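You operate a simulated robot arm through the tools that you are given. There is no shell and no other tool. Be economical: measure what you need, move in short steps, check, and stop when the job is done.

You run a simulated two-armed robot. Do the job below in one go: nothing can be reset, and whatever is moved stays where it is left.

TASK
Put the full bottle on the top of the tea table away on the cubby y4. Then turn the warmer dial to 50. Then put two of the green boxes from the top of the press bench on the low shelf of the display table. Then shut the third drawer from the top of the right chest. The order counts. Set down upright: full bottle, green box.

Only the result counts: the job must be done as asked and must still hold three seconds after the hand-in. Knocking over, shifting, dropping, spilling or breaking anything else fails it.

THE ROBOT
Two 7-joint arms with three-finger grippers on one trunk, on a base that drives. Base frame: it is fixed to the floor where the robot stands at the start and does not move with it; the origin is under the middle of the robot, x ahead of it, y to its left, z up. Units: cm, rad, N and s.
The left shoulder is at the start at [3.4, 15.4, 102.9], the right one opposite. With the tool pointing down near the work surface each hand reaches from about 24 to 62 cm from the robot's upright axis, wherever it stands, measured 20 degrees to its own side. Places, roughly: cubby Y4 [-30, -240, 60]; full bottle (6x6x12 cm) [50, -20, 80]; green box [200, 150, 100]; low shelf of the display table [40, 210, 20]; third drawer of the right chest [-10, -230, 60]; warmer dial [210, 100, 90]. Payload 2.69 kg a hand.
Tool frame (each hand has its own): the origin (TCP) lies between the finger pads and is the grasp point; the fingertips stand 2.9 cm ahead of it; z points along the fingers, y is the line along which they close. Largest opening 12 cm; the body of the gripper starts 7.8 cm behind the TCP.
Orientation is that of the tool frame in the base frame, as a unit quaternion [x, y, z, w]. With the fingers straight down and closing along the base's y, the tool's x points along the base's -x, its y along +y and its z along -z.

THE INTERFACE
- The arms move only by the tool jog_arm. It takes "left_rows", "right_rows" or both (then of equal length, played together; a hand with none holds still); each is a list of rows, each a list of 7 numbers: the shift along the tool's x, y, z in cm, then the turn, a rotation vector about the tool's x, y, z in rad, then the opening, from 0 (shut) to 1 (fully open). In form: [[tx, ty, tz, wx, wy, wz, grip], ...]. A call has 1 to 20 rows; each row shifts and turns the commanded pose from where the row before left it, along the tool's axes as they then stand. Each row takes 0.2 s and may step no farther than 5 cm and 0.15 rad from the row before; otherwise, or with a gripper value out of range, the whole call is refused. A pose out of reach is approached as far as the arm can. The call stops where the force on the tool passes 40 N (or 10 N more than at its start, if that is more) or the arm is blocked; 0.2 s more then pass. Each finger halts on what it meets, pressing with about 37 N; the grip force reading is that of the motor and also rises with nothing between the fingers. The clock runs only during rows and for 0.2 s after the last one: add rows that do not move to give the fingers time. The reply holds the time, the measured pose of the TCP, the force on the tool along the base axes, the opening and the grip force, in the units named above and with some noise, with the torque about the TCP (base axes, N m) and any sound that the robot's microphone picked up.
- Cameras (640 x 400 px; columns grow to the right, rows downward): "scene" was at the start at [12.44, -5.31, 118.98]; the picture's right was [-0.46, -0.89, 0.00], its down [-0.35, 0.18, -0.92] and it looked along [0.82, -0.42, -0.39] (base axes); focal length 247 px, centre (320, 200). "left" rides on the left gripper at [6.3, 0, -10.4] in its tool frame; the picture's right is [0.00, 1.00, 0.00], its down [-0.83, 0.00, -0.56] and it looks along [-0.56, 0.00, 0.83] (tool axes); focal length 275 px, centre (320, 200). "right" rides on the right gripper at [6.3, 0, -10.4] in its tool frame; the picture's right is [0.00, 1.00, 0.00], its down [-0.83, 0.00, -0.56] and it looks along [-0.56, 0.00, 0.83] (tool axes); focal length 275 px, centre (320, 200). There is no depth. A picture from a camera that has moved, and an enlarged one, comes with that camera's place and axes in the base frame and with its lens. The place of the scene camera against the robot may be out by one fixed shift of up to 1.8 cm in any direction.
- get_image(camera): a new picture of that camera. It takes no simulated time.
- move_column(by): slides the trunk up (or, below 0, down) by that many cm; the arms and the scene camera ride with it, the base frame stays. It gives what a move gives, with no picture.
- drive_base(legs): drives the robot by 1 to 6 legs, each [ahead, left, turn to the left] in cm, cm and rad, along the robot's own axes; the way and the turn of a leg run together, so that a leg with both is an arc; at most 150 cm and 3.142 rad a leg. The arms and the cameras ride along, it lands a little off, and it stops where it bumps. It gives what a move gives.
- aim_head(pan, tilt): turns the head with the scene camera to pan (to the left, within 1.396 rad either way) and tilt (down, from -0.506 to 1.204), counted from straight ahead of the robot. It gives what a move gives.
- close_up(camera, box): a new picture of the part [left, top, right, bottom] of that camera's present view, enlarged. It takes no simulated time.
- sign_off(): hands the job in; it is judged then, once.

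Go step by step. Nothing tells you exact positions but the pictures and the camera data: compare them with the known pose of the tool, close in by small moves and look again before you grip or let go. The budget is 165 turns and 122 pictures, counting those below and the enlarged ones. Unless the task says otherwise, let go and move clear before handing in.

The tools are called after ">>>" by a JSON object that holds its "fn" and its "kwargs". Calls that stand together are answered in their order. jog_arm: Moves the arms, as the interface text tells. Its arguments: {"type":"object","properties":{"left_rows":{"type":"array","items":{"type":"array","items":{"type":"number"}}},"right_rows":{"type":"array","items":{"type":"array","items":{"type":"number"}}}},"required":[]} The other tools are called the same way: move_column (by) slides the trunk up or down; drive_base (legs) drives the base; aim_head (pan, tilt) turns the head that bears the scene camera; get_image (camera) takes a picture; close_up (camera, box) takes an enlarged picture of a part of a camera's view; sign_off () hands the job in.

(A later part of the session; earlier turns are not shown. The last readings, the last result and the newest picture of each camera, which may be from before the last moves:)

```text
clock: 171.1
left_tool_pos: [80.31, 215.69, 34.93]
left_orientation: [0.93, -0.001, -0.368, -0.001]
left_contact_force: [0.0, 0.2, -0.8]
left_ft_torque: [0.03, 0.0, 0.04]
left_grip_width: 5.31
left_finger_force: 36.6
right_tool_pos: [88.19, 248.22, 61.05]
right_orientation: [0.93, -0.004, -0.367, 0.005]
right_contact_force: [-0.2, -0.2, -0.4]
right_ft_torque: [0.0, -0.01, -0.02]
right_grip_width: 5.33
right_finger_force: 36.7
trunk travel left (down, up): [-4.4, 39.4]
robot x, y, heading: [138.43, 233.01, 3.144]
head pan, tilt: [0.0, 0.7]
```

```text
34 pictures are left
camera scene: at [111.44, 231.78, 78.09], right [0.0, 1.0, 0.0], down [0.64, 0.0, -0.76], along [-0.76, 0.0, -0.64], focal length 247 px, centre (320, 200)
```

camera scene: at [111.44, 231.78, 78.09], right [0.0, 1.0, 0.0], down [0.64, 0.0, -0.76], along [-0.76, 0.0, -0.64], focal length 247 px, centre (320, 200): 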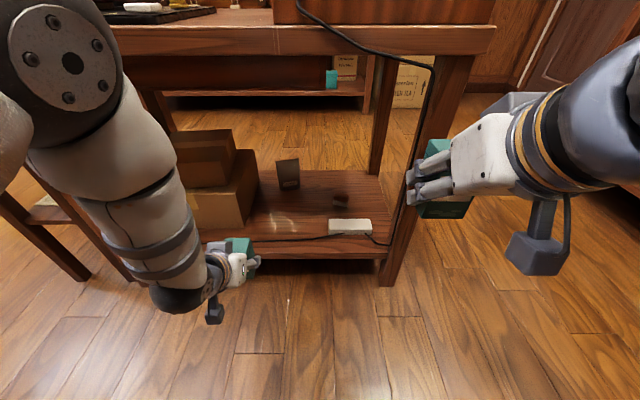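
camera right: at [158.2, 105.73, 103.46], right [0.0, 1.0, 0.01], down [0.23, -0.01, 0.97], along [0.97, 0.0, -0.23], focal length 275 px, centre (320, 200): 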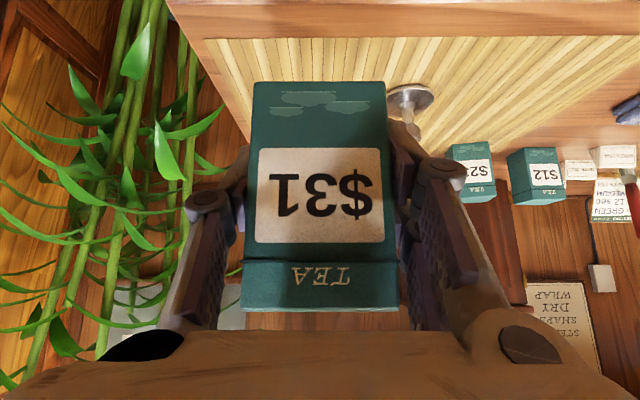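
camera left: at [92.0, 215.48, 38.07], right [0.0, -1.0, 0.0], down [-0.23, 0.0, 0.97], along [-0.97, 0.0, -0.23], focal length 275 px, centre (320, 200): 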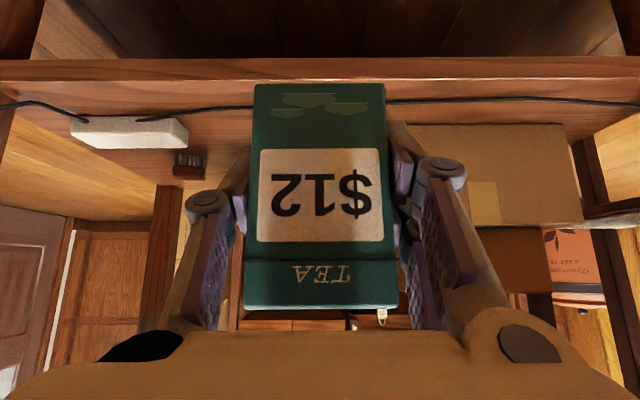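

The left hand is lined up; shelf top z is about 18.8. I'll stretch the left arm forward and down so the elbow stays clear of the table top.

>>> {"fn": "jog_arm", "kwargs": {"left_rows": [[-1.09, 0, 2.93, 0, 0, 0, 0.3], [-1.09, 0, 2.93, 0, 0, 0, 0.3], [-1.09, 0, 2.93, 0, 0, 0, 0.3], [-1.09, 0, 2.93, 0, 0, 0, 0.3], [-1.09, 0, 2.93, 0, 0, 0, 0.3], [0, 0, 0, 0, 0, 0, 0.3]]}}

>>> {"fn": "get_image", "kwargs": {"camera": "scene"}}

```text
clock: 172.5
left_tool_pos: [66.25, 215.57, 27.82]
left_orientation: [0.93, -0.001, -0.367, 0.0]
left_contact_force: [0.2, 0.4, -0.9]
left_ft_torque: [0.01, 0.03, -0.01]
left_grip_width: 5.3
left_finger_force: 37.5
right_tool_pos: [88.34, 248.2, 61.05]
right_orientation: [0.93, -0.004, -0.367, 0.005]
right_contact_force: [-0.8, 0.1, 0.0]
right_ft_torque: [0.0, -0.02, 0.0]
right_grip_width: 5.3
right_finger_force: 37.1
trunk travel left (down, up): [-4.4, 39.4]
robot x, y, heading: [138.37, 232.95, 3.137]
head pan, tilt: [0.0, 0.7]
```

```text
33 pictures are left
camera scene: at [111.43, 231.78, 78.09], right [0.0, 1.0, 0.0], down [0.64, 0.0, -0.76], along [-0.76, 0.0, -0.64], focal length 247 px, centre (320, 200)
```

scene: 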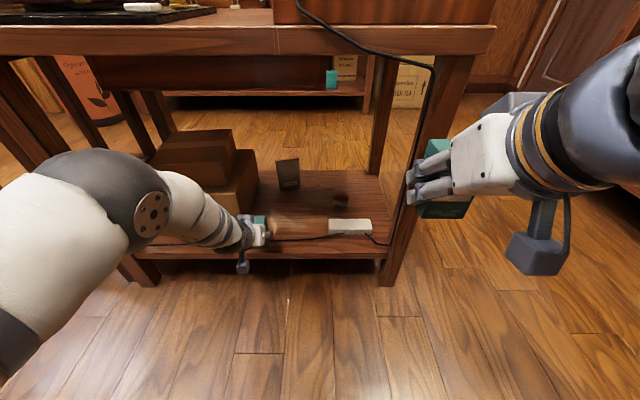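

The elbow swung lower and outward, which is good. I'll stretch 9 cm further into the shelf and look.

>>> {"fn": "jog_arm", "kwargs": {"left_rows": [[-1.32, 0, 1.23, 0, 0, 0, 0.3], [-1.32, 0, 1.23, 0, 0, 0, 0.3], [-1.32, 0, 1.23, 0, 0, 0, 0.3], [-1.32, 0, 1.23, 0, 0, 0, 0.3], [-1.32, 0, 1.23, 0, 0, 0, 0.3], [0, 0, 0, 0, 0, 0, 0.3]]}}

>>> {"fn": "get_image", "kwargs": {"camera": "scene"}}

>>> {"fn": "get_image", "kwargs": {"camera": "left"}}

```text
clock: 173.9
left_tool_pos: [59.86, 216.22, 27.87]
left_orientation: [0.93, -0.001, -0.367, -0.001]
left_contact_force: [0.4, 0.8, -1.9]
left_ft_torque: [-0.01, 0.0, 0.02]
left_grip_width: 5.31
left_finger_force: 37.1
left hand out of reach, approached as far as the arm can: row 4, 5
right_tool_pos: [88.23, 248.18, 61.09]
right_orientation: [0.93, -0.004, -0.366, 0.005]
right_contact_force: [0.0, 0.0, 0.2]
right_ft_torque: [0.02, -0.01, -0.02]
right_grip_width: 5.29
right_finger_force: 36.7
trunk travel left (down, up): [-4.4, 39.4]
robot x, y, heading: [138.17, 232.7, 3.141]
head pan, tilt: [0.0, 0.7]
```

```text
32 pictures are left
camera scene: at [111.44, 231.78, 78.09], right [0.0, 1.0, 0.0], down [0.64, 0.0, -0.76], along [-0.76, 0.0, -0.64], focal length 247 px, centre (320, 200)
```

scene: 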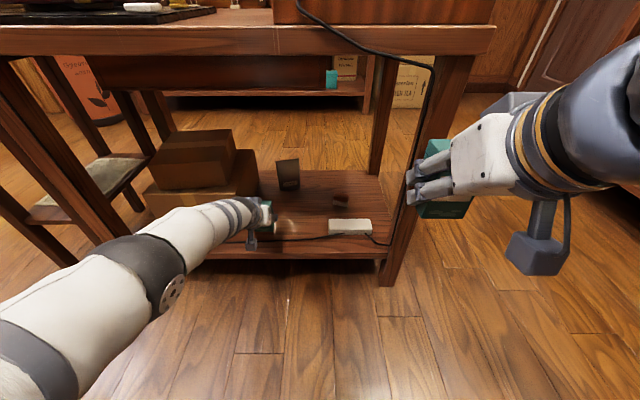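

```text
31 pictures are left
camera left: at [71.6, 215.93, 31.11], right [0.0, -1.0, 0.0], down [-0.23, 0.0, 0.97], along [-0.97, 0.0, -0.23], focal length 275 px, centre (320, 200)
```

left: 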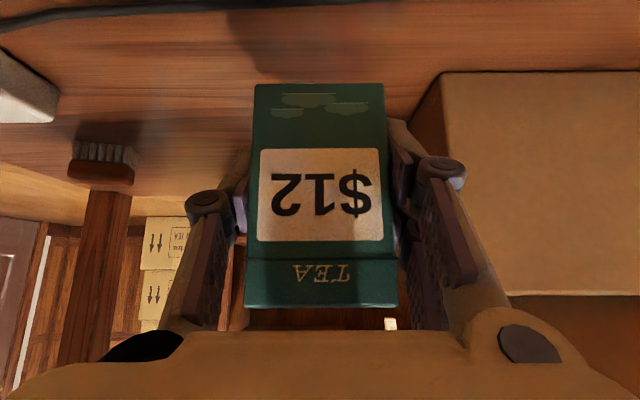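

The arm is stretched and the elbow is low and back. I'll drive 9.5 cm forward and 1 cm right, keeping clear of the carton.

>>> {"fn": "drive_base", "kwargs": {"legs": [[9.5, -1, 0]]}}

>>> {"fn": "get_image", "kwargs": {"camera": "left"}}

>>> {"fn": "get_image", "kwargs": {"camera": "scene"}}

```text
clock: 175.1
left_tool_pos: [50.38, 217.16, 27.92]
left_orientation: [0.93, -0.001, -0.368, 0.0]
left_contact_force: [-0.2, 1.2, -1.0]
left_ft_torque: [-0.01, -0.01, 0.02]
left_grip_width: 5.3
left_finger_force: 37.6
right_tool_pos: [78.81, 249.05, 61.19]
right_orientation: [0.93, -0.004, -0.367, 0.005]
right_contact_force: [-0.4, 0.1, -0.1]
right_ft_torque: [0.01, -0.01, 0.0]
right_grip_width: 5.31
right_finger_force: 37.1
trunk travel left (down, up): [-4.4, 39.4]
robot x, y, heading: [128.48, 233.47, 3.139]
head pan, tilt: [0.0, 0.7]
```

```text
30 pictures are left
camera left: at [62.06, 216.91, 31.12], right [0.0, -1.0, 0.0], down [-0.23, 0.0, 0.97], along [-0.97, 0.0, -0.23], focal length 275 px, centre (320, 200)
```

left: 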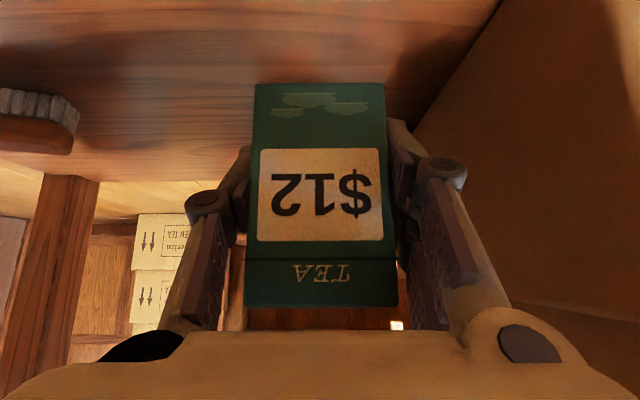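

```text
29 pictures are left
camera scene: at [101.9, 232.77, 78.1], right [0.0, 1.0, 0.0], down [0.64, 0.0, -0.76], along [-0.76, 0.0, -0.64], focal length 247 px, centre (320, 200)
```

scene: 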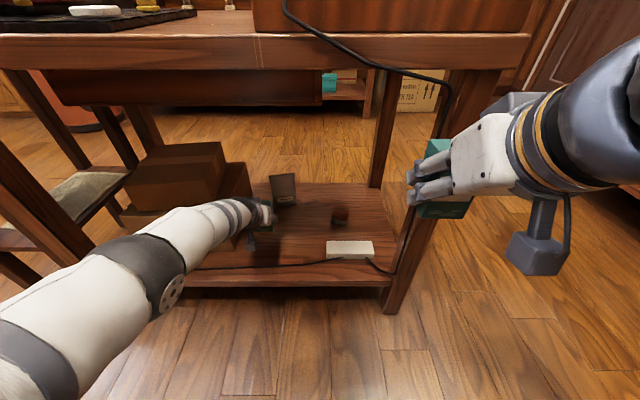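

Now I'll lower the left box toward the shelf.

>>> {"fn": "jog_arm", "kwargs": {"left_rows": [[0.82, 0, 0.88, 0, 0, 0, 0.3], [0.82, 0, 0.88, 0, 0, 0, 0.3], [0.82, 0, 0.88, 0, 0, 0, 0.3], [0.41, 0, 0.44, 0, 0, 0, 0.3], [0, 0, 0, 0, 0, 0, 0.3]]}}

>>> {"fn": "jog_arm", "kwargs": {"left_rows": [[0.27, 0, 0.29, 0, 0, 0, 0.3], [0, 0, 0, 0, 0, 0, 0.3]]}}

>>> {"fn": "jog_arm", "kwargs": {"left_rows": [[0.2, 0, 0.22, 0, 0, 0, 0.3], [0, 0, 0, 0, 0, 0, 0.3]]}}

```text
clock: 176.2
left_tool_pos: [51.37, 217.45, 25.54]
left_orientation: [0.93, 0.0, -0.367, 0.0]
left_contact_force: [0.2, -0.4, -1.2]
left_ft_torque: [-0.02, 0.0, 0.05]
left_grip_width: 5.33
left_finger_force: 37.1
left hand out of reach, approached as far as the arm can: row 1, 2, 3, 4
right_tool_pos: [78.75, 249.07, 61.04]
right_orientation: [0.93, -0.005, -0.367, 0.005]
right_contact_force: [0.0, -0.1, -0.6]
right_ft_torque: [0.01, 0.02, 0.0]
right_grip_width: 5.32
right_finger_force: 37.3
trunk travel left (down, up): [-4.4, 39.4]
robot x, y, heading: [128.85, 233.67, 3.141]
head pan, tilt: [0.0, 0.7]
```

```text
clock: 176.8
left_tool_pos: [51.62, 217.43, 24.96]
left_orientation: [0.93, 0.0, -0.367, 0.0]
left_contact_force: [0.5, 0.3, -0.4]
left_ft_torque: [0.06, 0.01, 0.02]
left_grip_width: 5.29
left_finger_force: 37.5
right_tool_pos: [78.75, 249.13, 60.96]
right_orientation: [0.93, -0.004, -0.366, 0.005]
right_contact_force: [-1.0, 0.4, -0.7]
right_ft_torque: [0.03, -0.03, -0.01]
right_grip_width: 5.34
right_finger_force: 36.4
trunk travel left (down, up): [-4.4, 39.4]
robot x, y, heading: [128.4, 233.72, 3.139]
head pan, tilt: [0.0, 0.7]
```

```text
clock: 177.4
left_tool_pos: [51.53, 217.53, 24.98]
left_orientation: [0.93, -0.001, -0.368, -0.001]
left_contact_force: [0.8, -0.3, -0.4]
left_ft_torque: [0.0, -0.01, 0.02]
left_grip_width: 5.31
left_finger_force: 37.0
left hand out of reach, approached as far as the arm can: row 1
right_tool_pos: [78.78, 249.2, 61.03]
right_orientation: [0.93, -0.005, -0.366, 0.004]
right_contact_force: [-0.1, 0.9, -0.1]
right_ft_torque: [0.0, 0.0, 0.01]
right_grip_width: 5.31
right_finger_force: 36.5
trunk travel left (down, up): [-4.4, 39.4]
robot x, y, heading: [128.48, 233.98, 3.141]
head pan, tilt: [0.0, 0.7]
```

The reach runs out here. I'll pull the arm back 3.5 cm and drive the base forward 3 cm, then lower more.

>>> {"fn": "jog_arm", "kwargs": {"left_rows": [[1.28, 0, -1.19, 0, 0, 0, 0.3], [1.28, 0, -1.19, 0, 0, 0, 0.3], [0, 0, 0, 0, 0, 0, 0.3]]}}

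>>> {"fn": "drive_base", "kwargs": {"legs": [[4, 0, 0]]}}

>>> {"fn": "jog_arm", "kwargs": {"left_rows": [[0.41, 0, 0.44, 0, 0, 0, 0.3], [0.41, 0, 0.44, 0, 0, 0, 0.3], [0, 0, 0, 0, 0, 0, 0.3]]}}

```text
clock: 178.2
left_tool_pos: [54.98, 217.43, 25.19]
left_orientation: [0.93, -0.001, -0.368, 0.0]
left_contact_force: [-0.4, -0.1, -0.5]
left_ft_torque: [-0.01, -0.02, 0.01]
left_grip_width: 5.33
left_finger_force: 36.8
right_tool_pos: [78.71, 249.2, 60.97]
right_orientation: [0.93, -0.005, -0.366, 0.005]
right_contact_force: [1.1, -0.8, 0.0]
right_ft_torque: [-0.01, -0.01, -0.03]
right_grip_width: 5.34
right_finger_force: 36.9
trunk travel left (down, up): [-4.4, 39.4]
robot x, y, heading: [128.75, 233.8, 3.139]
head pan, tilt: [0.0, 0.7]
```

```text
clock: 179.1
left_tool_pos: [51.0, 217.29, 25.15]
left_orientation: [0.93, -0.001, -0.368, -0.001]
left_contact_force: [-1.1, 0.0, -1.4]
left_ft_torque: [-0.02, -0.01, 0.01]
left_grip_width: 5.31
left_finger_force: 37.0
right_tool_pos: [74.69, 249.13, 61.05]
right_orientation: [0.93, -0.004, -0.367, 0.005]
right_contact_force: [-0.4, 0.6, -0.2]
right_ft_torque: [-0.02, -0.02, 0.01]
right_grip_width: 5.3
right_finger_force: 36.7
trunk travel left (down, up): [-4.4, 39.4]
robot x, y, heading: [125.16, 233.37, 3.136]
head pan, tilt: [0.0, 0.7]
```

```text
clock: 179.9
left_tool_pos: [51.05, 217.4, 23.94]
left_orientation: [0.93, 0.0, -0.367, 0.001]
left_contact_force: [-1.0, 0.1, 0.1]
left_ft_torque: [0.02, 0.01, 0.03]
left_grip_width: 5.31
left_finger_force: 36.8
right_tool_pos: [74.87, 249.07, 61.0]
right_orientation: [0.93, -0.004, -0.367, 0.005]
right_contact_force: [0.3, 0.2, -0.9]
right_ft_torque: [0.0, -0.01, 0.03]
right_grip_width: 5.31
right_finger_force: 36.8
trunk travel left (down, up): [-4.4, 39.4]
robot x, y, heading: [124.99, 234.07, 3.138]
head pan, tilt: [0.0, 0.7]
```

>>> {"fn": "jog_arm", "kwargs": {"left_rows": [[0.34, 0, 0.37, 0, 0, 0, 0.3], [0.2, 0, 0.22, 0, 0, 0, 0.3], [0, 0, 0, 0, 0, 0, 0.3]]}}

>>> {"fn": "jog_arm", "kwargs": {"left_rows": [[0.17, 0, 0.18, 0, 0, 0, 0.3], [0, 0, 0, 0, 0, 0, 0.3]]}}

>>> {"fn": "jog_arm", "kwargs": {"left_rows": [[0.17, 0, 0.18, 0, 0, 0, 0.3], [0, 0, 0, 0, 0, 0, 0.3]]}}

```text
clock: 180.7
left_tool_pos: [51.04, 217.32, 23.12]
left_orientation: [0.93, 0.0, -0.367, 0.0]
left_contact_force: [-0.8, -0.1, -0.9]
left_ft_torque: [-0.02, 0.01, 0.02]
left_grip_width: 5.3
left_finger_force: 36.9
right_tool_pos: [74.83, 249.08, 61.06]
right_orientation: [0.93, -0.003, -0.367, 0.007]
right_contact_force: [-0.6, -0.2, -0.1]
right_ft_torque: [-0.01, 0.04, -0.02]
right_grip_width: 5.31
right_finger_force: 37.5
trunk travel left (down, up): [-4.4, 39.4]
robot x, y, heading: [125.01, 234.13, 3.144]
head pan, tilt: [0.0, 0.7]
```

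```text
clock: 181.3
left_tool_pos: [51.03, 217.35, 22.92]
left_orientation: [0.93, -0.001, -0.368, 0.0]
left_contact_force: [-0.3, -1.6, -0.7]
left_ft_torque: [0.0, 0.0, -0.03]
left_grip_width: 5.29
left_finger_force: 36.7
right_tool_pos: [74.82, 249.14, 61.05]
right_orientation: [0.93, -0.004, -0.367, 0.006]
right_contact_force: [-0.4, 0.5, -1.1]
right_ft_torque: [0.03, -0.02, 0.02]
right_grip_width: 5.3
right_finger_force: 36.8
trunk travel left (down, up): [-4.4, 39.4]
robot x, y, heading: [124.75, 233.43, 3.136]
head pan, tilt: [0.0, 0.7]
```

```text
clock: 181.9
left_tool_pos: [50.99, 217.33, 22.55]
left_orientation: [0.93, 0.0, -0.367, 0.0]
left_contact_force: [0.4, -0.4, -1.5]
left_ft_torque: [0.03, 0.0, 0.03]
left_grip_width: 5.29
left_finger_force: 36.7
right_tool_pos: [74.73, 249.09, 61.04]
right_orientation: [0.93, -0.004, -0.368, 0.005]
right_contact_force: [-0.8, 0.3, 0.5]
right_ft_torque: [-0.01, -0.03, 0.02]
right_grip_width: 5.32
right_finger_force: 37.3
trunk travel left (down, up): [-4.4, 39.4]
robot x, y, heading: [124.93, 233.82, 3.141]
head pan, tilt: [0.0, 0.7]
```

Not touching yet; I'll continue in small steps.

>>> {"fn": "jog_arm", "kwargs": {"left_rows": [[0.17, 0, 0.18, 0, 0, 0, 0.3], [0, 0, 0, 0, 0, 0, 0.3]]}}

>>> {"fn": "jog_arm", "kwargs": {"left_rows": [[0.17, 0, 0.18, 0, 0, 0, 0.3], [0, 0, 0, 0, 0, 0, 0.3]]}}

>>> {"fn": "jog_arm", "kwargs": {"left_rows": [[0.17, 0, 0.18, 0, 0, 0, 0.3], [0, 0, 0, 0, 0, 0, 0.3]]}}

>>> {"fn": "get_image", "kwargs": {"camera": "left"}}

```text
clock: 182.5
left_tool_pos: [51.03, 217.23, 22.4]
left_orientation: [0.93, -0.002, -0.367, -0.001]
left_contact_force: [0.6, 0.6, -0.7]
left_ft_torque: [0.0, 0.01, 0.04]
left_grip_width: 5.29
left_finger_force: 37.1
right_tool_pos: [74.88, 249.15, 60.99]
right_orientation: [0.93, -0.004, -0.367, 0.006]
right_contact_force: [-0.1, 0.3, 0.0]
right_ft_torque: [-0.03, 0.02, 0.01]
right_grip_width: 5.31
right_finger_force: 37.2
trunk travel left (down, up): [-4.4, 39.4]
robot x, y, heading: [124.81, 233.43, 3.142]
head pan, tilt: [0.0, 0.7]
```

```text
clock: 183.1
left_tool_pos: [51.01, 217.3, 22.04]
left_orientation: [0.93, -0.001, -0.367, 0.0]
left_contact_force: [0.0, 0.2, -0.9]
left_ft_torque: [0.01, -0.01, -0.01]
left_grip_width: 5.31
left_finger_force: 37.3
right_tool_pos: [74.78, 249.11, 61.06]
right_orientation: [0.93, -0.004, -0.366, 0.005]
right_contact_force: [-1.2, 1.3, -0.1]
right_ft_torque: [0.0, -0.01, -0.01]
right_grip_width: 5.3
right_finger_force: 37.1
trunk travel left (down, up): [-4.4, 39.4]
robot x, y, heading: [124.88, 233.53, 3.14]
head pan, tilt: [0.0, 0.7]
```

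```text
clock: 183.7
left_tool_pos: [51.08, 217.25, 22.01]
left_orientation: [0.93, 0.0, -0.367, 0.0]
left_contact_force: [0.7, -1.2, 3.6]
left_ft_torque: [-0.1, -0.1, -0.01]
left_grip_width: 5.32
left_finger_force: 37.0
right_tool_pos: [74.78, 249.09, 61.07]
right_orientation: [0.93, -0.004, -0.367, 0.005]
right_contact_force: [0.2, 0.0, -1.0]
right_ft_torque: [0.0, 0.02, -0.03]
right_grip_width: 5.33
right_finger_force: 37.6
trunk travel left (down, up): [-4.4, 39.4]
robot x, y, heading: [124.92, 233.43, 3.137]
head pan, tilt: [0.0, 0.7]
```

```text
28 pictures are left
camera left: at [62.78, 217.11, 25.26], right [0.0, -1.0, 0.0], down [-0.23, 0.0, 0.97], along [-0.97, 0.0, -0.23], focal length 275 px, centre (320, 200)
```

left: 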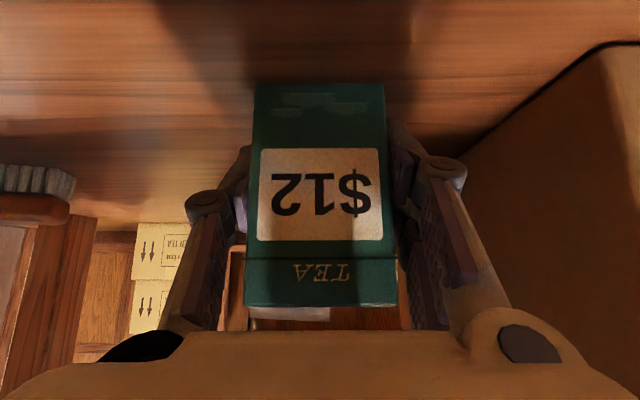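

The box touches the shelf. I'll press slightly, open, and retreat along the tool axis.

>>> {"fn": "jog_arm", "kwargs": {"left_rows": [[0.07, 0, 0.07, 0, 0, 0, 0.3], [0, 0, 0, 0, 0, 0, 0.46], [0, 0, 0, 0, 0, 0, 0.52], [0, 0, 0, 0, 0, 0, 0.57], [0, 0, 0, 0, 0, 0, 0.57], [0, 0, -1, 0, 0, 0, 0.57], [0, 0, -2, 0, 0, 0, 0.57], [0, 0, -2, 0, 0, 0, 0.57], [0, 0, -2, 0, 0, 0, 0.57], [0, 0, 0, 0, 0, 0, 0.57]]}}

>>> {"fn": "get_image", "kwargs": {"camera": "left"}}

```text
clock: 185.9
left_tool_pos: [55.78, 217.12, 26.94]
left_orientation: [0.93, -0.001, -0.367, -0.001]
left_contact_force: [-0.2, 0.0, 0.2]
left_ft_torque: [-0.02, 0.0, 0.0]
left_grip_width: 6.86
left_finger_force: 0.0
right_tool_pos: [74.85, 249.15, 61.13]
right_orientation: [0.93, -0.004, -0.366, 0.005]
right_contact_force: [-0.2, -0.6, -0.6]
right_ft_torque: [-0.01, 0.01, 0.01]
right_grip_width: 5.28
right_finger_force: 36.6
trunk travel left (down, up): [-4.4, 39.4]
robot x, y, heading: [125.13, 233.85, 3.139]
head pan, tilt: [0.0, 0.7]
```

```text
27 pictures are left
camera left: at [67.4, 216.92, 30.17], right [0.0, -1.0, 0.0], down [-0.23, 0.0, 0.97], along [-0.97, 0.0, -0.23], focal length 275 px, centre (320, 200)
```

left: 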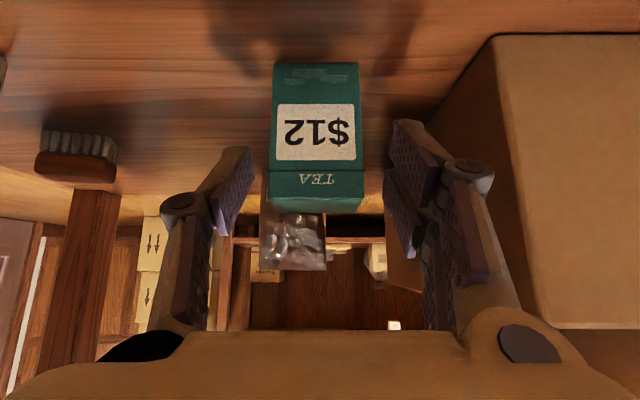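

$12 stands upright on the shelf. I'll back out, tuck the left hand, lower the right hand with its box, and shift the base so the right hand lines up at y 228.

>>> {"fn": "drive_base", "kwargs": {"legs": [[-28, 0, 0]]}}

>>> {"fn": "jog_arm", "kwargs": {"left_rows": [[0.85, 0, -3.7, 0, 0, 0, 0.57], [0.85, 0, -3.7, 0, 0, 0, 0.57], [0.85, 0, -3.7, 0, 0, 0, 0.57], [0.85, 0, -3.7, 0, 0, 0, 0.57], [0.85, 0, -3.7, 0, 0, 0, 0.57], [0.85, 0, -3.7, 0, 0, 0, 0.57], [0.85, 0, -3.7, 0, 0, 0, 0.57], [0, 0, 0, 0, 0, 0, 0.57]], "right_rows": [[2, 0, 3.4, 0, 0, 0, 0.3], [2, 0, 3.4, 0, 0, 0, 0.3], [2, 0, 3.4, 0, 0, 0, 0.3], [2, 0, 3.4, 0, 0, 0, 0.3], [2, 0, 3.4, 0, 0, 0, 0.3], [2, 0, 3.4, 0, 0, 0, 0.3], [2, 0, 3.4, 0, 0, 0, 0.3], [0, 0, 0, 0, 0, 0, 0.3]]}}

>>> {"fn": "drive_base", "kwargs": {"legs": [[0, 21, 0]]}}

>>> {"fn": "get_image", "kwargs": {"camera": "scene"}}

```text
clock: 187.9
left_tool_pos: [83.96, 217.2, 26.94]
left_orientation: [0.93, -0.002, -0.367, -0.001]
left_contact_force: [-0.7, -0.9, -0.8]
left_ft_torque: [-0.04, -0.02, -0.01]
left_grip_width: 6.83
left_finger_force: 0.0
right_tool_pos: [103.03, 249.19, 61.04]
right_orientation: [0.93, -0.005, -0.366, 0.005]
right_contact_force: [0.0, -0.3, -0.4]
right_ft_torque: [0.02, 0.0, 0.0]
right_grip_width: 5.33
right_finger_force: 37.2
trunk travel left (down, up): [-4.4, 39.4]
robot x, y, heading: [153.26, 233.75, 3.138]
head pan, tilt: [0.0, 0.7]
```

```text
clock: 189.7
left_tool_pos: [105.4, 217.27, 41.52]
left_orientation: [0.93, -0.002, -0.367, -0.001]
left_contact_force: [0.3, 0.1, 0.0]
left_ft_torque: [0.02, -0.02, -0.01]
left_grip_width: 6.86
left_finger_force: 0.1
left hand out of reach, approached as far as the arm can: row 7
right_tool_pos: [97.17, 248.83, 33.87]
right_orientation: [0.93, -0.005, -0.366, 0.005]
right_contact_force: [-0.2, -0.4, -0.2]
right_ft_torque: [0.01, -0.02, 0.0]
right_grip_width: 5.31
right_finger_force: 36.7
trunk travel left (down, up): [-4.4, 39.4]
robot x, y, heading: [153.12, 233.43, 3.135]
head pan, tilt: [0.0, 0.7]
```

```text
clock: 191.9
left_tool_pos: [105.48, 195.62, 41.48]
left_orientation: [0.93, 0.002, -0.368, 0.001]
left_contact_force: [0.3, 0.4, 0.8]
left_ft_torque: [0.02, 0.01, 0.0]
left_grip_width: 6.85
left_finger_force: 0.1
right_tool_pos: [96.98, 227.27, 33.93]
right_orientation: [0.93, -0.002, -0.367, 0.006]
right_contact_force: [0.1, -0.1, -1.1]
right_ft_torque: [0.03, -0.02, 0.0]
right_grip_width: 5.29
right_finger_force: 37.3
trunk travel left (down, up): [-4.4, 39.4]
robot x, y, heading: [153.37, 212.51, -3.139]
head pan, tilt: [0.0, 0.7]
```

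```text
26 pictures are left
camera scene: at [126.25, 211.5, 78.09], right [0.0, 1.0, 0.0], down [0.64, 0.0, -0.76], along [-0.76, 0.0, -0.64], focal length 247 px, centre (320, 200)
```

scene: 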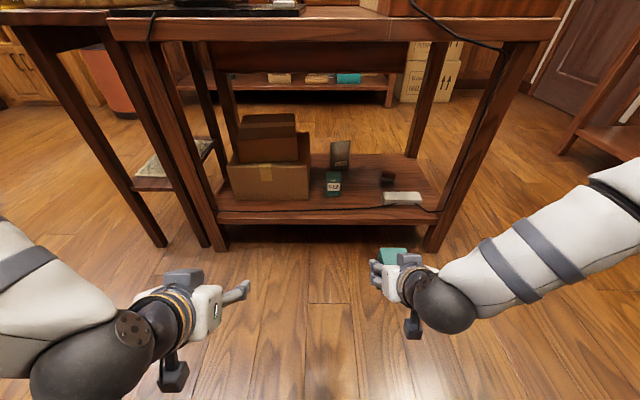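

Right hand is at y 227.3. I'll stretch it forward and down, then drive in most of the way and check.

>>> {"fn": "jog_arm", "kwargs": {"right_rows": [[-1.52, 0, 3.06, 0, 0, 0, 0.3], [-1.52, 0, 3.06, 0, 0, 0, 0.3], [-1.52, 0, 3.06, 0, 0, 0, 0.3], [-1.52, 0, 3.06, 0, 0, 0, 0.3], [-1.52, 0, 3.06, 0, 0, 0, 0.3], [0, 0, 0, 0, 0, 0, 0.3]]}}

>>> {"fn": "drive_base", "kwargs": {"legs": [[17, -0.7, 0]]}}

>>> {"fn": "get_image", "kwargs": {"camera": "right"}}

>>> {"fn": "get_image", "kwargs": {"camera": "scene"}}

```text
clock: 193.3
left_tool_pos: [105.39, 195.69, 41.56]
left_orientation: [0.93, 0.002, -0.367, 0.001]
left_contact_force: [0.1, 0.1, -0.6]
left_ft_torque: [-0.01, 0.0, 0.0]
left_grip_width: 6.84
left_finger_force: 0.1
right_tool_pos: [80.81, 227.2, 27.84]
right_orientation: [0.931, -0.002, -0.366, 0.006]
right_contact_force: [0.4, -0.4, -1.1]
right_ft_torque: [0.0, 0.0, 0.02]
right_grip_width: 5.32
right_finger_force: 37.0
trunk travel left (down, up): [-4.4, 39.4]
robot x, y, heading: [153.27, 212.81, -3.14]
head pan, tilt: [0.0, 0.7]
```

```text
clock: 194.8
left_tool_pos: [88.1, 196.25, 41.49]
left_orientation: [0.93, 0.003, -0.367, 0.001]
left_contact_force: [-0.4, 0.1, 0.6]
left_ft_torque: [-0.01, 0.01, 0.0]
left_grip_width: 6.83
left_finger_force: 0.0
right_tool_pos: [63.46, 227.89, 27.83]
right_orientation: [0.931, -0.001, -0.366, 0.006]
right_contact_force: [0.2, -0.5, -0.2]
right_ft_torque: [-0.02, 0.02, 0.04]
right_grip_width: 5.31
right_finger_force: 37.5
trunk travel left (down, up): [-4.4, 39.4]
robot x, y, heading: [135.8, 213.17, -3.137]
head pan, tilt: [0.0, 0.7]
```

```text
25 pictures are left
camera right: at [75.27, 227.9, 31.26], right [0.01, -1.0, 0.01], down [-0.23, 0.01, 0.97], along [-0.97, -0.01, -0.23], focal length 275 px, centre (320, 200)
```

right: 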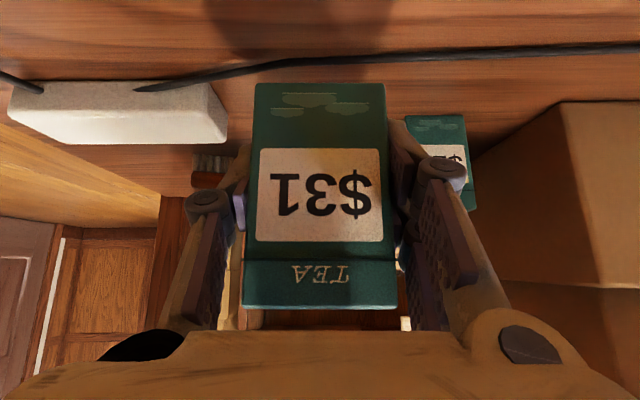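

```text
24 pictures are left
camera scene: at [108.89, 212.08, 78.1], right [0.0, 1.0, 0.0], down [0.64, 0.0, -0.76], along [-0.76, 0.0, -0.64], focal length 247 px, centre (320, 200)
```

scene: 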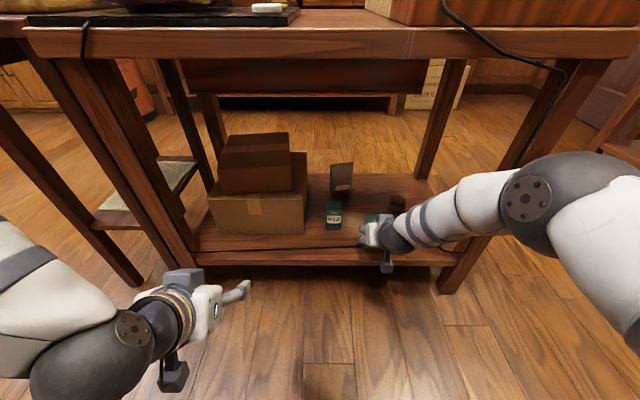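

I'll lower 3.3 cm here, still above the cord, which drops and straightens the elbow, then check the elbow against the table leg.

>>> {"fn": "jog_arm", "kwargs": {"right_rows": [[0.75, 0, 0.8, 0, 0, 0, 0.3], [0.75, 0, 0.8, 0, 0, 0, 0.3], [0.75, 0, 0.8, 0, 0, 0, 0.3], [-1.1, 0, 1.02, 0, 0, 0, 0.3], [0, 0, 0, 0, 0, 0, 0.3]]}}

>>> {"fn": "drive_base", "kwargs": {"legs": [[4, 0, 0]]}}

>>> {"fn": "get_image", "kwargs": {"camera": "scene"}}

```text
clock: 196.0
left_tool_pos: [88.25, 196.24, 41.54]
left_orientation: [0.93, 0.002, -0.367, 0.001]
left_contact_force: [-0.1, 0.4, 0.0]
left_ft_torque: [0.02, 0.0, 0.01]
left_grip_width: 6.84
left_finger_force: 0.1
right_tool_pos: [62.11, 227.82, 24.63]
right_orientation: [0.93, -0.001, -0.367, 0.006]
right_contact_force: [-0.4, -1.0, -1.0]
right_ft_torque: [0.01, -0.01, -0.02]
right_grip_width: 5.33
right_finger_force: 37.4
trunk travel left (down, up): [-4.4, 39.4]
robot x, y, heading: [135.79, 213.28, -3.138]
head pan, tilt: [0.0, 0.7]
```

```text
clock: 196.9
left_tool_pos: [84.26, 196.2, 41.54]
left_orientation: [0.93, 0.003, -0.367, 0.001]
left_contact_force: [-0.1, -0.3, -0.3]
left_ft_torque: [-0.01, -0.01, 0.01]
left_grip_width: 6.82
left_finger_force: 0.1
right_tool_pos: [58.26, 227.96, 24.63]
right_orientation: [0.931, -0.001, -0.366, 0.007]
right_contact_force: [-0.5, 0.5, -0.5]
right_ft_torque: [0.01, 0.02, 0.0]
right_grip_width: 5.31
right_finger_force: 36.9
trunk travel left (down, up): [-4.4, 39.4]
robot x, y, heading: [131.87, 213.19, -3.135]
head pan, tilt: [0.0, 0.7]
```

```text
23 pictures are left
camera scene: at [104.99, 212.08, 78.1], right [0.0, 1.0, 0.0], down [0.64, 0.0, -0.76], along [-0.76, 0.0, -0.64], focal length 247 px, centre (320, 200)
```

scene: 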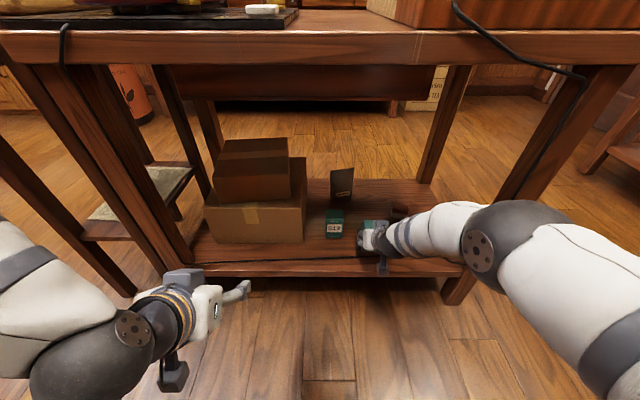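

The elbow stays about 15 cm from the leg. I'll drive the last 3.2 cm and lower to contact.

>>> {"fn": "drive_base", "kwargs": {"legs": [[3.4, 0, 0]]}}

>>> {"fn": "jog_arm", "kwargs": {"right_rows": [[0.41, 0, 0.44, 0, 0, 0, 0.3], [0.41, 0, 0.44, 0, 0, 0, 0.3], [0.34, 0, 0.36, 0, 0, 0, 0.3], [0, 0, 0, 0, 0, 0, 0.3]]}}

>>> {"fn": "jog_arm", "kwargs": {"right_rows": [[0.27, 0, 0.29, 0, 0, 0, 0.3], [0, 0, 0, 0, 0, 0, 0.3]]}}

>>> {"fn": "get_image", "kwargs": {"camera": "right"}}

```text
clock: 197.8
left_tool_pos: [80.85, 196.25, 41.46]
left_orientation: [0.93, 0.002, -0.367, 0.0]
left_contact_force: [-0.3, 0.1, -1.1]
left_ft_torque: [-0.01, 0.0, 0.01]
left_grip_width: 6.82
left_finger_force: 0.1
right_tool_pos: [54.78, 227.8, 24.62]
right_orientation: [0.93, -0.001, -0.367, 0.007]
right_contact_force: [-0.7, -0.6, -0.3]
right_ft_torque: [-0.01, 0.02, 0.03]
right_grip_width: 5.3
right_finger_force: 37.0
trunk travel left (down, up): [-4.4, 39.4]
robot x, y, heading: [128.62, 212.85, -3.135]
head pan, tilt: [0.0, 0.7]
```

```text
clock: 198.8
left_tool_pos: [80.89, 196.3, 41.51]
left_orientation: [0.93, 0.003, -0.367, 0.001]
left_contact_force: [-0.1, 0.7, 0.3]
left_ft_torque: [-0.04, 0.0, 0.0]
left_grip_width: 6.84
left_finger_force: 0.1
right_tool_pos: [54.86, 227.71, 22.66]
right_orientation: [0.931, -0.002, -0.366, 0.006]
right_contact_force: [0.9, 0.6, -0.4]
right_ft_torque: [0.01, -0.02, -0.02]
right_grip_width: 5.3
right_finger_force: 36.8
trunk travel left (down, up): [-4.4, 39.4]
robot x, y, heading: [128.5, 212.79, -3.139]
head pan, tilt: [0.0, 0.7]
```

```text
clock: 199.4
left_tool_pos: [80.81, 196.35, 41.58]
left_orientation: [0.93, 0.002, -0.367, 0.001]
left_contact_force: [0.0, -0.5, 0.1]
left_ft_torque: [0.03, -0.03, 0.01]
left_grip_width: 6.84
left_finger_force: 0.0
right_tool_pos: [54.83, 227.77, 22.37]
right_orientation: [0.931, 0.0, -0.366, 0.006]
right_contact_force: [-0.3, -1.1, -0.8]
right_ft_torque: [0.01, 0.0, -0.04]
right_grip_width: 5.29
right_finger_force: 37.6
trunk travel left (down, up): [-4.4, 39.4]
robot x, y, heading: [128.51, 212.81, -3.131]
head pan, tilt: [0.0, 0.7]
```

```text
22 pictures are left
camera right: at [66.63, 227.74, 25.85], right [0.01, -1.0, 0.01], down [-0.23, 0.01, 0.97], along [-0.97, -0.01, -0.23], focal length 275 px, centre (320, 200)
```

right: 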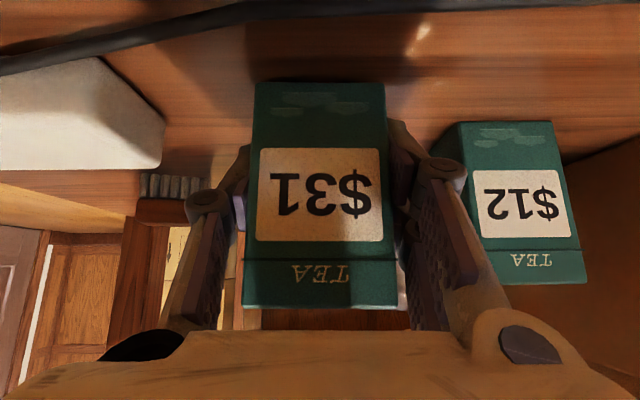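

>>> {"fn": "jog_arm", "kwargs": {"right_rows": [[0.2, 0, 0.22, 0, 0, 0, 0.3], [0, 0, 0, 0, 0, 0, 0.3]]}}

>>> {"fn": "jog_arm", "kwargs": {"right_rows": [[0.14, 0, 0.15, 0, 0, 0, 0.3], [0, 0, 0, 0, 0, 0, 0.3]]}}

>>> {"fn": "jog_arm", "kwargs": {"right_rows": [[0.1, 0, 0.11, 0, 0, 0, 0.3], [0, 0, 0, 0, 0, 0, 0.3]]}}

```text
clock: 200.0
left_tool_pos: [80.75, 196.21, 41.56]
left_orientation: [0.93, 0.002, -0.367, 0.0]
left_contact_force: [-0.2, -1.0, 0.4]
left_ft_torque: [0.0, 0.04, 0.0]
left_grip_width: 6.84
left_finger_force: 0.1
right_tool_pos: [54.85, 227.68, 22.15]
right_orientation: [0.93, -0.001, -0.367, 0.006]
right_contact_force: [0.7, -0.9, 0.2]
right_ft_torque: [0.03, 0.01, 0.01]
right_grip_width: 5.29
right_finger_force: 37.5
trunk travel left (down, up): [-4.4, 39.4]
robot x, y, heading: [128.59, 213.3, -3.141]
head pan, tilt: [0.0, 0.7]
```

```text
clock: 200.6
left_tool_pos: [80.77, 196.29, 41.44]
left_orientation: [0.93, 0.002, -0.368, 0.001]
left_contact_force: [0.1, -0.4, -0.3]
left_ft_torque: [0.0, -0.01, 0.0]
left_grip_width: 6.81
left_finger_force: 0.1
right_tool_pos: [54.89, 227.79, 21.98]
right_orientation: [0.93, -0.001, -0.367, 0.007]
right_contact_force: [0.2, -0.1, 1.9]
right_ft_torque: [0.08, -0.06, 0.02]
right_grip_width: 5.31
right_finger_force: 36.8
trunk travel left (down, up): [-4.4, 39.4]
robot x, y, heading: [128.23, 213.33, -3.136]
head pan, tilt: [0.0, 0.7]
```

```text
clock: 201.2
left_tool_pos: [80.87, 196.23, 41.57]
left_orientation: [0.93, 0.002, -0.367, 0.0]
left_contact_force: [-1.0, 0.5, 0.3]
left_ft_torque: [0.04, -0.02, -0.02]
left_grip_width: 6.84
left_finger_force: 0.1
right_tool_pos: [54.82, 227.83, 22.02]
right_orientation: [0.93, 0.0, -0.368, 0.006]
right_contact_force: [1.8, -0.7, 12.0]
right_ft_torque: [0.32, -0.27, -0.05]
right_grip_width: 5.28
right_finger_force: 37.3
trunk travel left (down, up): [-4.4, 39.4]
robot x, y, heading: [128.42, 213.3, -3.134]
head pan, tilt: [0.0, 0.7]
```

The box is on the shelf. I'll open, retreat, and verify.

>>> {"fn": "jog_arm", "kwargs": {"right_rows": [[0, 0, 0, 0, 0, 0, 0.46], [0, 0, 0, 0, 0, 0, 0.52], [0, 0, 0, 0, 0, 0, 0.57], [0, 0, 0, 0, 0, 0, 0.57], [0, 0, -1, 0, 0, 0, 0.57], [0, 0, -2, 0, 0, 0, 0.57], [0, 0, -2, 0, 0, 0, 0.57], [0, 0, -2, 0, 0, 0, 0.57], [0, 0, 0, 0, 0, 0, 0.57]]}}

>>> {"fn": "drive_base", "kwargs": {"legs": [[-28, 0, 0]]}}

>>> {"fn": "get_image", "kwargs": {"camera": "right"}}

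>>> {"fn": "get_image", "kwargs": {"camera": "scene"}}

```text
clock: 203.2
left_tool_pos: [80.78, 196.3, 41.58]
left_orientation: [0.93, 0.002, -0.367, 0.001]
left_contact_force: [-0.2, -0.2, -0.1]
left_ft_torque: [-0.04, 0.0, 0.0]
left_grip_width: 6.83
left_finger_force: 0.0
right_tool_pos: [59.6, 227.94, 26.77]
right_orientation: [0.93, -0.001, -0.367, 0.006]
right_contact_force: [0.9, -1.0, 0.2]
right_ft_torque: [-0.02, 0.01, 0.02]
right_grip_width: 6.83
right_finger_force: 0.0
trunk travel left (down, up): [-4.4, 39.4]
robot x, y, heading: [128.74, 213.37, -3.135]
head pan, tilt: [0.0, 0.7]
```

```text
clock: 205.1
left_tool_pos: [108.75, 196.32, 41.54]
left_orientation: [0.93, 0.003, -0.367, 0.001]
left_contact_force: [-0.3, -0.1, 0.1]
left_ft_torque: [-0.02, 0.03, -0.02]
left_grip_width: 6.85
left_finger_force: 0.1
right_tool_pos: [87.56, 227.86, 26.75]
right_orientation: [0.93, -0.002, -0.367, 0.007]
right_contact_force: [0.3, -1.0, 0.2]
right_ft_torque: [0.01, 0.0, -0.02]
right_grip_width: 6.86
right_finger_force: 0.1
trunk travel left (down, up): [-4.4, 39.4]
robot x, y, heading: [156.17, 213.28, -3.133]
head pan, tilt: [0.0, 0.7]
```

```text
21 pictures are left
camera right: at [99.33, 227.89, 30.12], right [0.01, -1.0, 0.01], down [-0.23, 0.01, 0.97], along [-0.97, -0.01, -0.23], focal length 275 px, centre (320, 200)
```

right: 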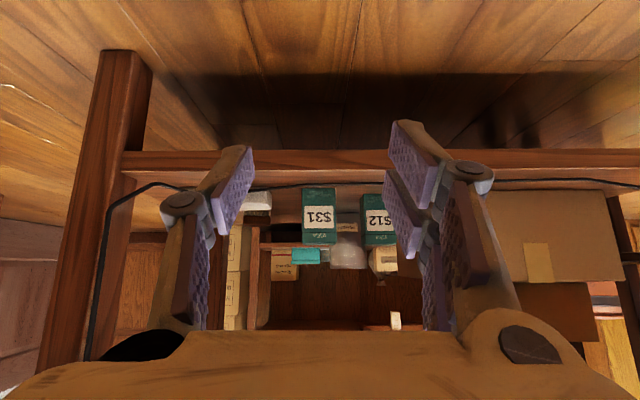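

```text
20 pictures are left
camera scene: at [129.5, 212.17, 78.09], right [-0.01, 1.0, 0.0], down [0.64, 0.0, -0.76], along [-0.76, 0.0, -0.64], focal length 247 px, centre (320, 200)
```

scene: 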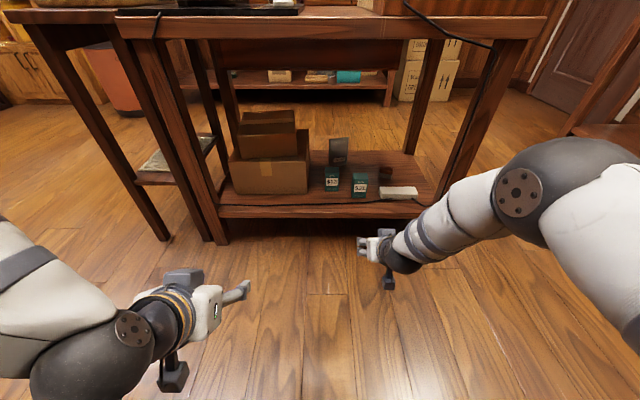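

Both boxes stand upright on the low shelf. Now for the drawer: I'll tuck the right hand, raise the column and drive back along the aisle.

>>> {"fn": "jog_arm", "kwargs": {"right_rows": [[0.85, 0, -3.7, 0, 0, 0, 0], [0.85, 0, -3.7, 0, 0, 0, 0], [0.85, 0, -3.7, 0, 0, 0, 0], [0.85, 0, -3.7, 0, 0, 0, 0], [0.85, 0, -3.7, 0, 0, 0, 0], [0.85, 0, -3.7, 0, 0, 0, 0], [0, 0, 0, 0, 0, 0, 0]]}}

>>> {"fn": "move_column", "kwargs": {"by": 38}}

>>> {"fn": "drive_base", "kwargs": {"legs": [[8, 106, -0.01]]}}

>>> {"fn": "aim_head", "kwargs": {"pan": 0.0, "tilt": 0.4}}

>>> {"fn": "get_image", "kwargs": {"camera": "scene"}}

```text
clock: 206.7
left_tool_pos: [108.69, 196.27, 41.46]
left_orientation: [0.93, 0.002, -0.367, 0.001]
left_contact_force: [0.2, 1.0, 0.6]
left_ft_torque: [0.03, -0.03, 0.0]
left_grip_width: 6.86
left_finger_force: 0.0
right_tool_pos: [106.54, 227.94, 39.67]
right_orientation: [0.93, 0.0, -0.366, 0.006]
right_contact_force: [0.5, -0.9, 0.4]
right_ft_torque: [-0.02, 0.02, -0.02]
right_grip_width: 0.0
right_finger_force: 28.9
trunk travel left (down, up): [-4.4, 39.4]
robot x, y, heading: [156.64, 213.44, -3.134]
head pan, tilt: [0.0, 0.7]
```

```text
clock: 210.4
left_tool_pos: [106.95, 196.24, 78.34]
left_orientation: [0.935, 0.004, -0.355, 0.001]
left_contact_force: [0.0, 0.4, -0.1]
left_ft_torque: [0.01, 0.03, 0.0]
left_grip_width: 6.86
left_finger_force: 0.2
right_tool_pos: [104.64, 228.03, 76.26]
right_orientation: [0.935, -0.001, -0.355, 0.006]
right_contact_force: [0.0, -0.2, 0.4]
right_ft_torque: [-0.03, 0.0, 0.04]
right_grip_width: 0.0
right_finger_force: 27.9
trunk travel left (down, up): [-42.4, 1.4]
robot x, y, heading: [156.19, 213.48, -3.134]
head pan, tilt: [0.0, 0.7]
```

```text
clock: 212.3
left_tool_pos: [106.81, 189.31, 78.95]
left_orientation: [0.933, 0.0, -0.361, 0.002]
left_contact_force: [0.1, -0.3, 0.1]
left_ft_torque: [0.02, 0.05, 0.0]
left_grip_width: 6.85
left_finger_force: 0.0
right_tool_pos: [104.73, 221.11, 76.73]
right_orientation: [0.933, -0.002, -0.361, 0.008]
right_contact_force: [-0.3, -0.2, -0.8]
right_ft_torque: [0.0, 0.02, 0.01]
right_grip_width: 0.0
right_finger_force: 28.2
trunk travel left (down, up): [-42.4, 1.4]
robot x, y, heading: [155.44, 206.25, -3.14]
head pan, tilt: [0.0, 0.7]
stopped in leg 1: the robot was blocked; the commanded pose is now the measured one
```

```text
clock: 213.2
left_tool_pos: [106.83, 189.27, 78.94]
left_orientation: [0.933, 0.002, -0.361, 0.002]
left_contact_force: [0.6, 0.1, -0.8]
left_ft_torque: [0.0, 0.0, 0.0]
left_grip_width: 6.82
left_finger_force: 0.0
right_tool_pos: [104.7, 221.08, 76.79]
right_orientation: [0.933, -0.002, -0.361, 0.007]
right_contact_force: [0.1, -0.3, 0.3]
right_ft_torque: [-0.03, 0.0, 0.01]
right_grip_width: 0.02
right_finger_force: 28.4
trunk travel left (down, up): [-42.4, 1.4]
robot x, y, heading: [155.57, 205.86, -3.137]
head pan, tilt: [0.0, 0.4]
```

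```text
19 pictures are left
camera scene: at [141.74, 205.23, 122.29], right [0.0, 1.0, 0.0], down [0.4, 0.0, -0.92], along [-0.92, 0.0, -0.4], focal length 247 px, centre (320, 200)
```

scene: 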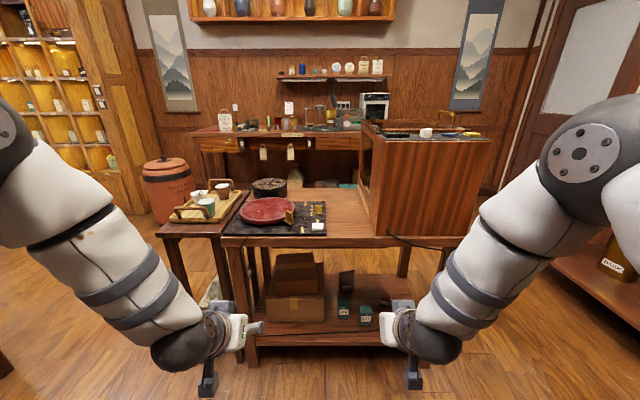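

The base bumped something at its side, probably the press bench's end. I'll drive forward 22 cm away from it, then look left before strafing.

>>> {"fn": "drive_base", "kwargs": {"legs": [[22, 0, 0]]}}

>>> {"fn": "aim_head", "kwargs": {"pan": 1.39, "tilt": 0.5}}

>>> {"fn": "get_image", "kwargs": {"camera": "scene"}}

```text
clock: 214.8
left_tool_pos: [86.38, 188.78, 79.5]
left_orientation: [0.93, 0.003, -0.367, 0.001]
left_contact_force: [-0.3, 0.3, 0.1]
left_ft_torque: [0.01, -0.02, -0.01]
left_grip_width: 6.83
left_finger_force: 0.0
right_tool_pos: [83.99, 220.61, 77.51]
right_orientation: [0.931, -0.001, -0.365, 0.006]
right_contact_force: [-0.3, -0.1, -0.4]
right_ft_torque: [0.03, -0.01, -0.03]
right_grip_width: 0.0
right_finger_force: 28.6
trunk travel left (down, up): [-42.4, 1.4]
robot x, y, heading: [134.22, 205.93, -3.136]
head pan, tilt: [0.0, 0.4]
```

```text
clock: 216.3
left_tool_pos: [86.25, 188.89, 79.48]
left_orientation: [0.93, 0.003, -0.367, 0.001]
left_contact_force: [-1.0, 0.0, 0.3]
left_ft_torque: [-0.01, 0.01, 0.03]
left_grip_width: 6.83
left_finger_force: 0.2
right_tool_pos: [83.93, 220.62, 77.38]
right_orientation: [0.93, 0.0, -0.367, 0.006]
right_contact_force: [0.3, -0.1, 0.6]
right_ft_torque: [-0.01, 0.01, 0.01]
right_grip_width: 0.0
right_finger_force: 28.6
trunk travel left (down, up): [-42.4, 1.4]
robot x, y, heading: [133.96, 206.0, -3.136]
head pan, tilt: [1.389, 0.499]
```

```text
18 pictures are left
camera scene: at [129.55, 195.85, 121.55], right [-0.98, 0.17, 0.0], down [0.08, 0.47, -0.88], along [-0.15, -0.86, -0.48], focal length 247 px, centre (320, 200)
```

scene: 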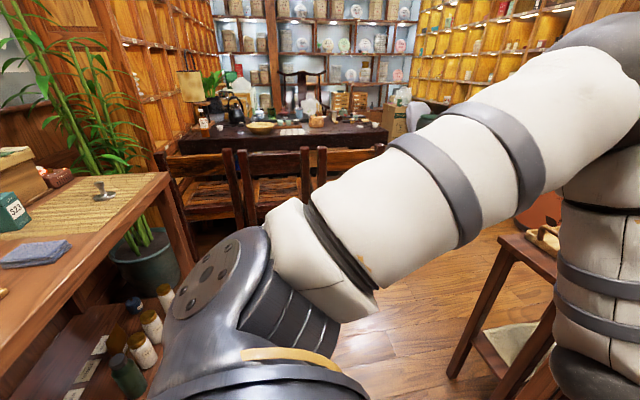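

The bench items are undisturbed and the way is clear at this x. I'll strafe into the aisle, drive along it, turn to face the drawer wall and go toward it.

>>> {"fn": "drive_base", "kwargs": {"legs": [[0, 98, 0], [135, 0, 0], [0, 0, 1.565], [140, 0, 0]]}}

```text
clock: 240.8
left_tool_pos: [15.17, -78.86, 79.44]
left_orientation: [0.657, 0.658, -0.259, 0.26]
left_contact_force: [0.7, -0.3, -0.3]
left_ft_torque: [-0.02, -0.03, 0.02]
left_grip_width: 6.83
left_finger_force: 0.0
right_tool_pos: [-16.64, -80.89, 77.47]
right_orientation: [0.661, 0.655, -0.256, 0.262]
right_contact_force: [0.5, -0.2, -0.2]
right_ft_torque: [-0.01, -0.03, -0.01]
right_grip_width: 0.0
right_finger_force: 28.7
trunk travel left (down, up): [-42.4, 1.4]
robot x, y, heading: [-1.39, -31.25, -1.572]
head pan, tilt: [1.389, 0.499]
```

I'm aligned with x about -17. I'll drive nearer and look with both cameras.

>>> {"fn": "drive_base", "kwargs": {"legs": [[95, 0, 0]]}}

>>> {"fn": "aim_head", "kwargs": {"pan": 0.0, "tilt": 0.45}}

>>> {"fn": "move_column", "kwargs": {"by": -12}}

>>> {"fn": "get_image", "kwargs": {"camera": "right"}}

>>> {"fn": "get_image", "kwargs": {"camera": "scene"}}

```text
clock: 245.8
left_tool_pos: [15.65, -174.7, 79.51]
left_orientation: [0.656, 0.659, -0.259, 0.261]
left_contact_force: [-0.7, 0.2, 0.0]
left_ft_torque: [-0.01, -0.02, -0.04]
left_grip_width: 6.84
left_finger_force: 0.0
right_tool_pos: [-16.12, -177.0, 77.5]
right_orientation: [0.659, 0.657, -0.255, 0.263]
right_contact_force: [1.2, -0.1, 0.1]
right_ft_torque: [0.0, -0.02, 0.03]
right_grip_width: 0.0
right_finger_force: 28.8
trunk travel left (down, up): [-42.4, 1.4]
robot x, y, heading: [-1.24, -127.11, -1.563]
head pan, tilt: [1.389, 0.499]
```

```text
clock: 247.3
left_tool_pos: [15.77, -174.69, 79.49]
left_orientation: [0.656, 0.659, -0.26, 0.261]
left_contact_force: [-0.1, -0.2, 0.5]
left_ft_torque: [-0.01, 0.0, 0.0]
left_grip_width: 6.84
left_finger_force: 0.1
right_tool_pos: [-16.06, -176.85, 77.44]
right_orientation: [0.659, 0.656, -0.256, 0.264]
right_contact_force: [-0.1, -0.1, -0.8]
right_ft_torque: [0.0, -0.04, 0.01]
right_grip_width: 0.03
right_finger_force: 29.2
trunk travel left (down, up): [-42.4, 1.4]
robot x, y, heading: [-1.55, -126.92, -1.568]
head pan, tilt: [0.0, 0.45]
```

```text
clock: 248.8
left_tool_pos: [15.6, -174.53, 67.59]
left_orientation: [0.655, 0.66, -0.258, 0.261]
left_contact_force: [0.1, -0.7, -1.1]
left_ft_torque: [0.01, 0.01, 0.0]
left_grip_width: 6.85
left_finger_force: 0.1
right_tool_pos: [-16.02, -176.93, 65.47]
right_orientation: [0.659, 0.657, -0.254, 0.263]
right_contact_force: [0.5, -0.2, -0.2]
right_ft_torque: [-0.01, 0.01, 0.0]
right_grip_width: 0.0
right_finger_force: 28.7
trunk travel left (down, up): [-30.4, 13.4]
robot x, y, heading: [-1.53, -127.29, -1.565]
head pan, tilt: [0.0, 0.45]
```

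```text
17 pictures are left
camera right: at [-16.15, -165.33, 68.92], right [1.0, 0.01, 0.01], down [-0.01, -0.23, 0.97], along [0.01, -0.97, -0.23], focal length 275 px, centre (320, 200)
```

right: 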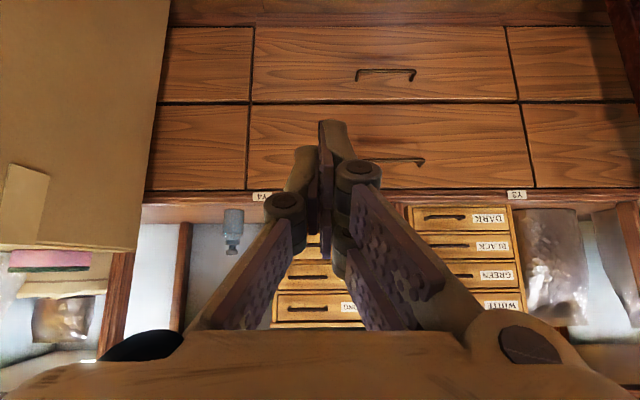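

```text
16 pictures are left
camera scene: at [-2.05, -146.47, 108.27], right [-1.0, -0.01, 0.0], down [0.0, 0.44, -0.9], along [0.0, -0.9, -0.44], focal length 247 px, centre (320, 200)
```

scene: 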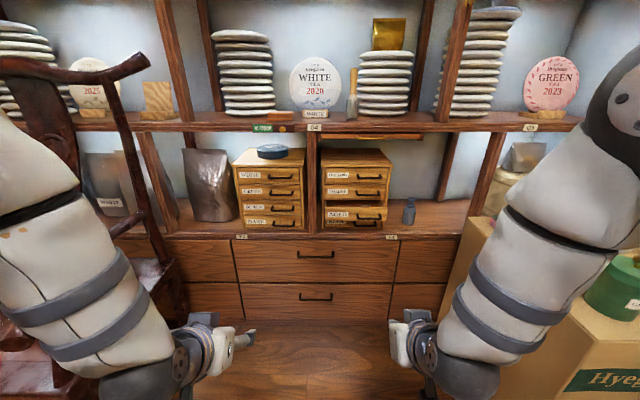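

I'll zoom in on the right chest to locate the open AGED drawer precisely.

>>> {"fn": "close_up", "kwargs": {"camera": "scene", "box": [305, 140, 425, 245]}}

```text
3.81 times, centred on (365, 192) of scene
camera zoom: at [-2.05, -146.47, 108.27], right [-1.0, -0.01, 0.0], down [0.0, 0.44, -0.9], along [0.0, -0.9, -0.44], focal length 942 px, centre (149, 229)
```

zoom: 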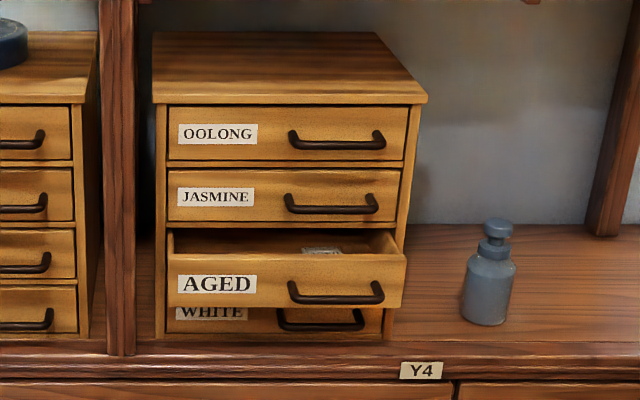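

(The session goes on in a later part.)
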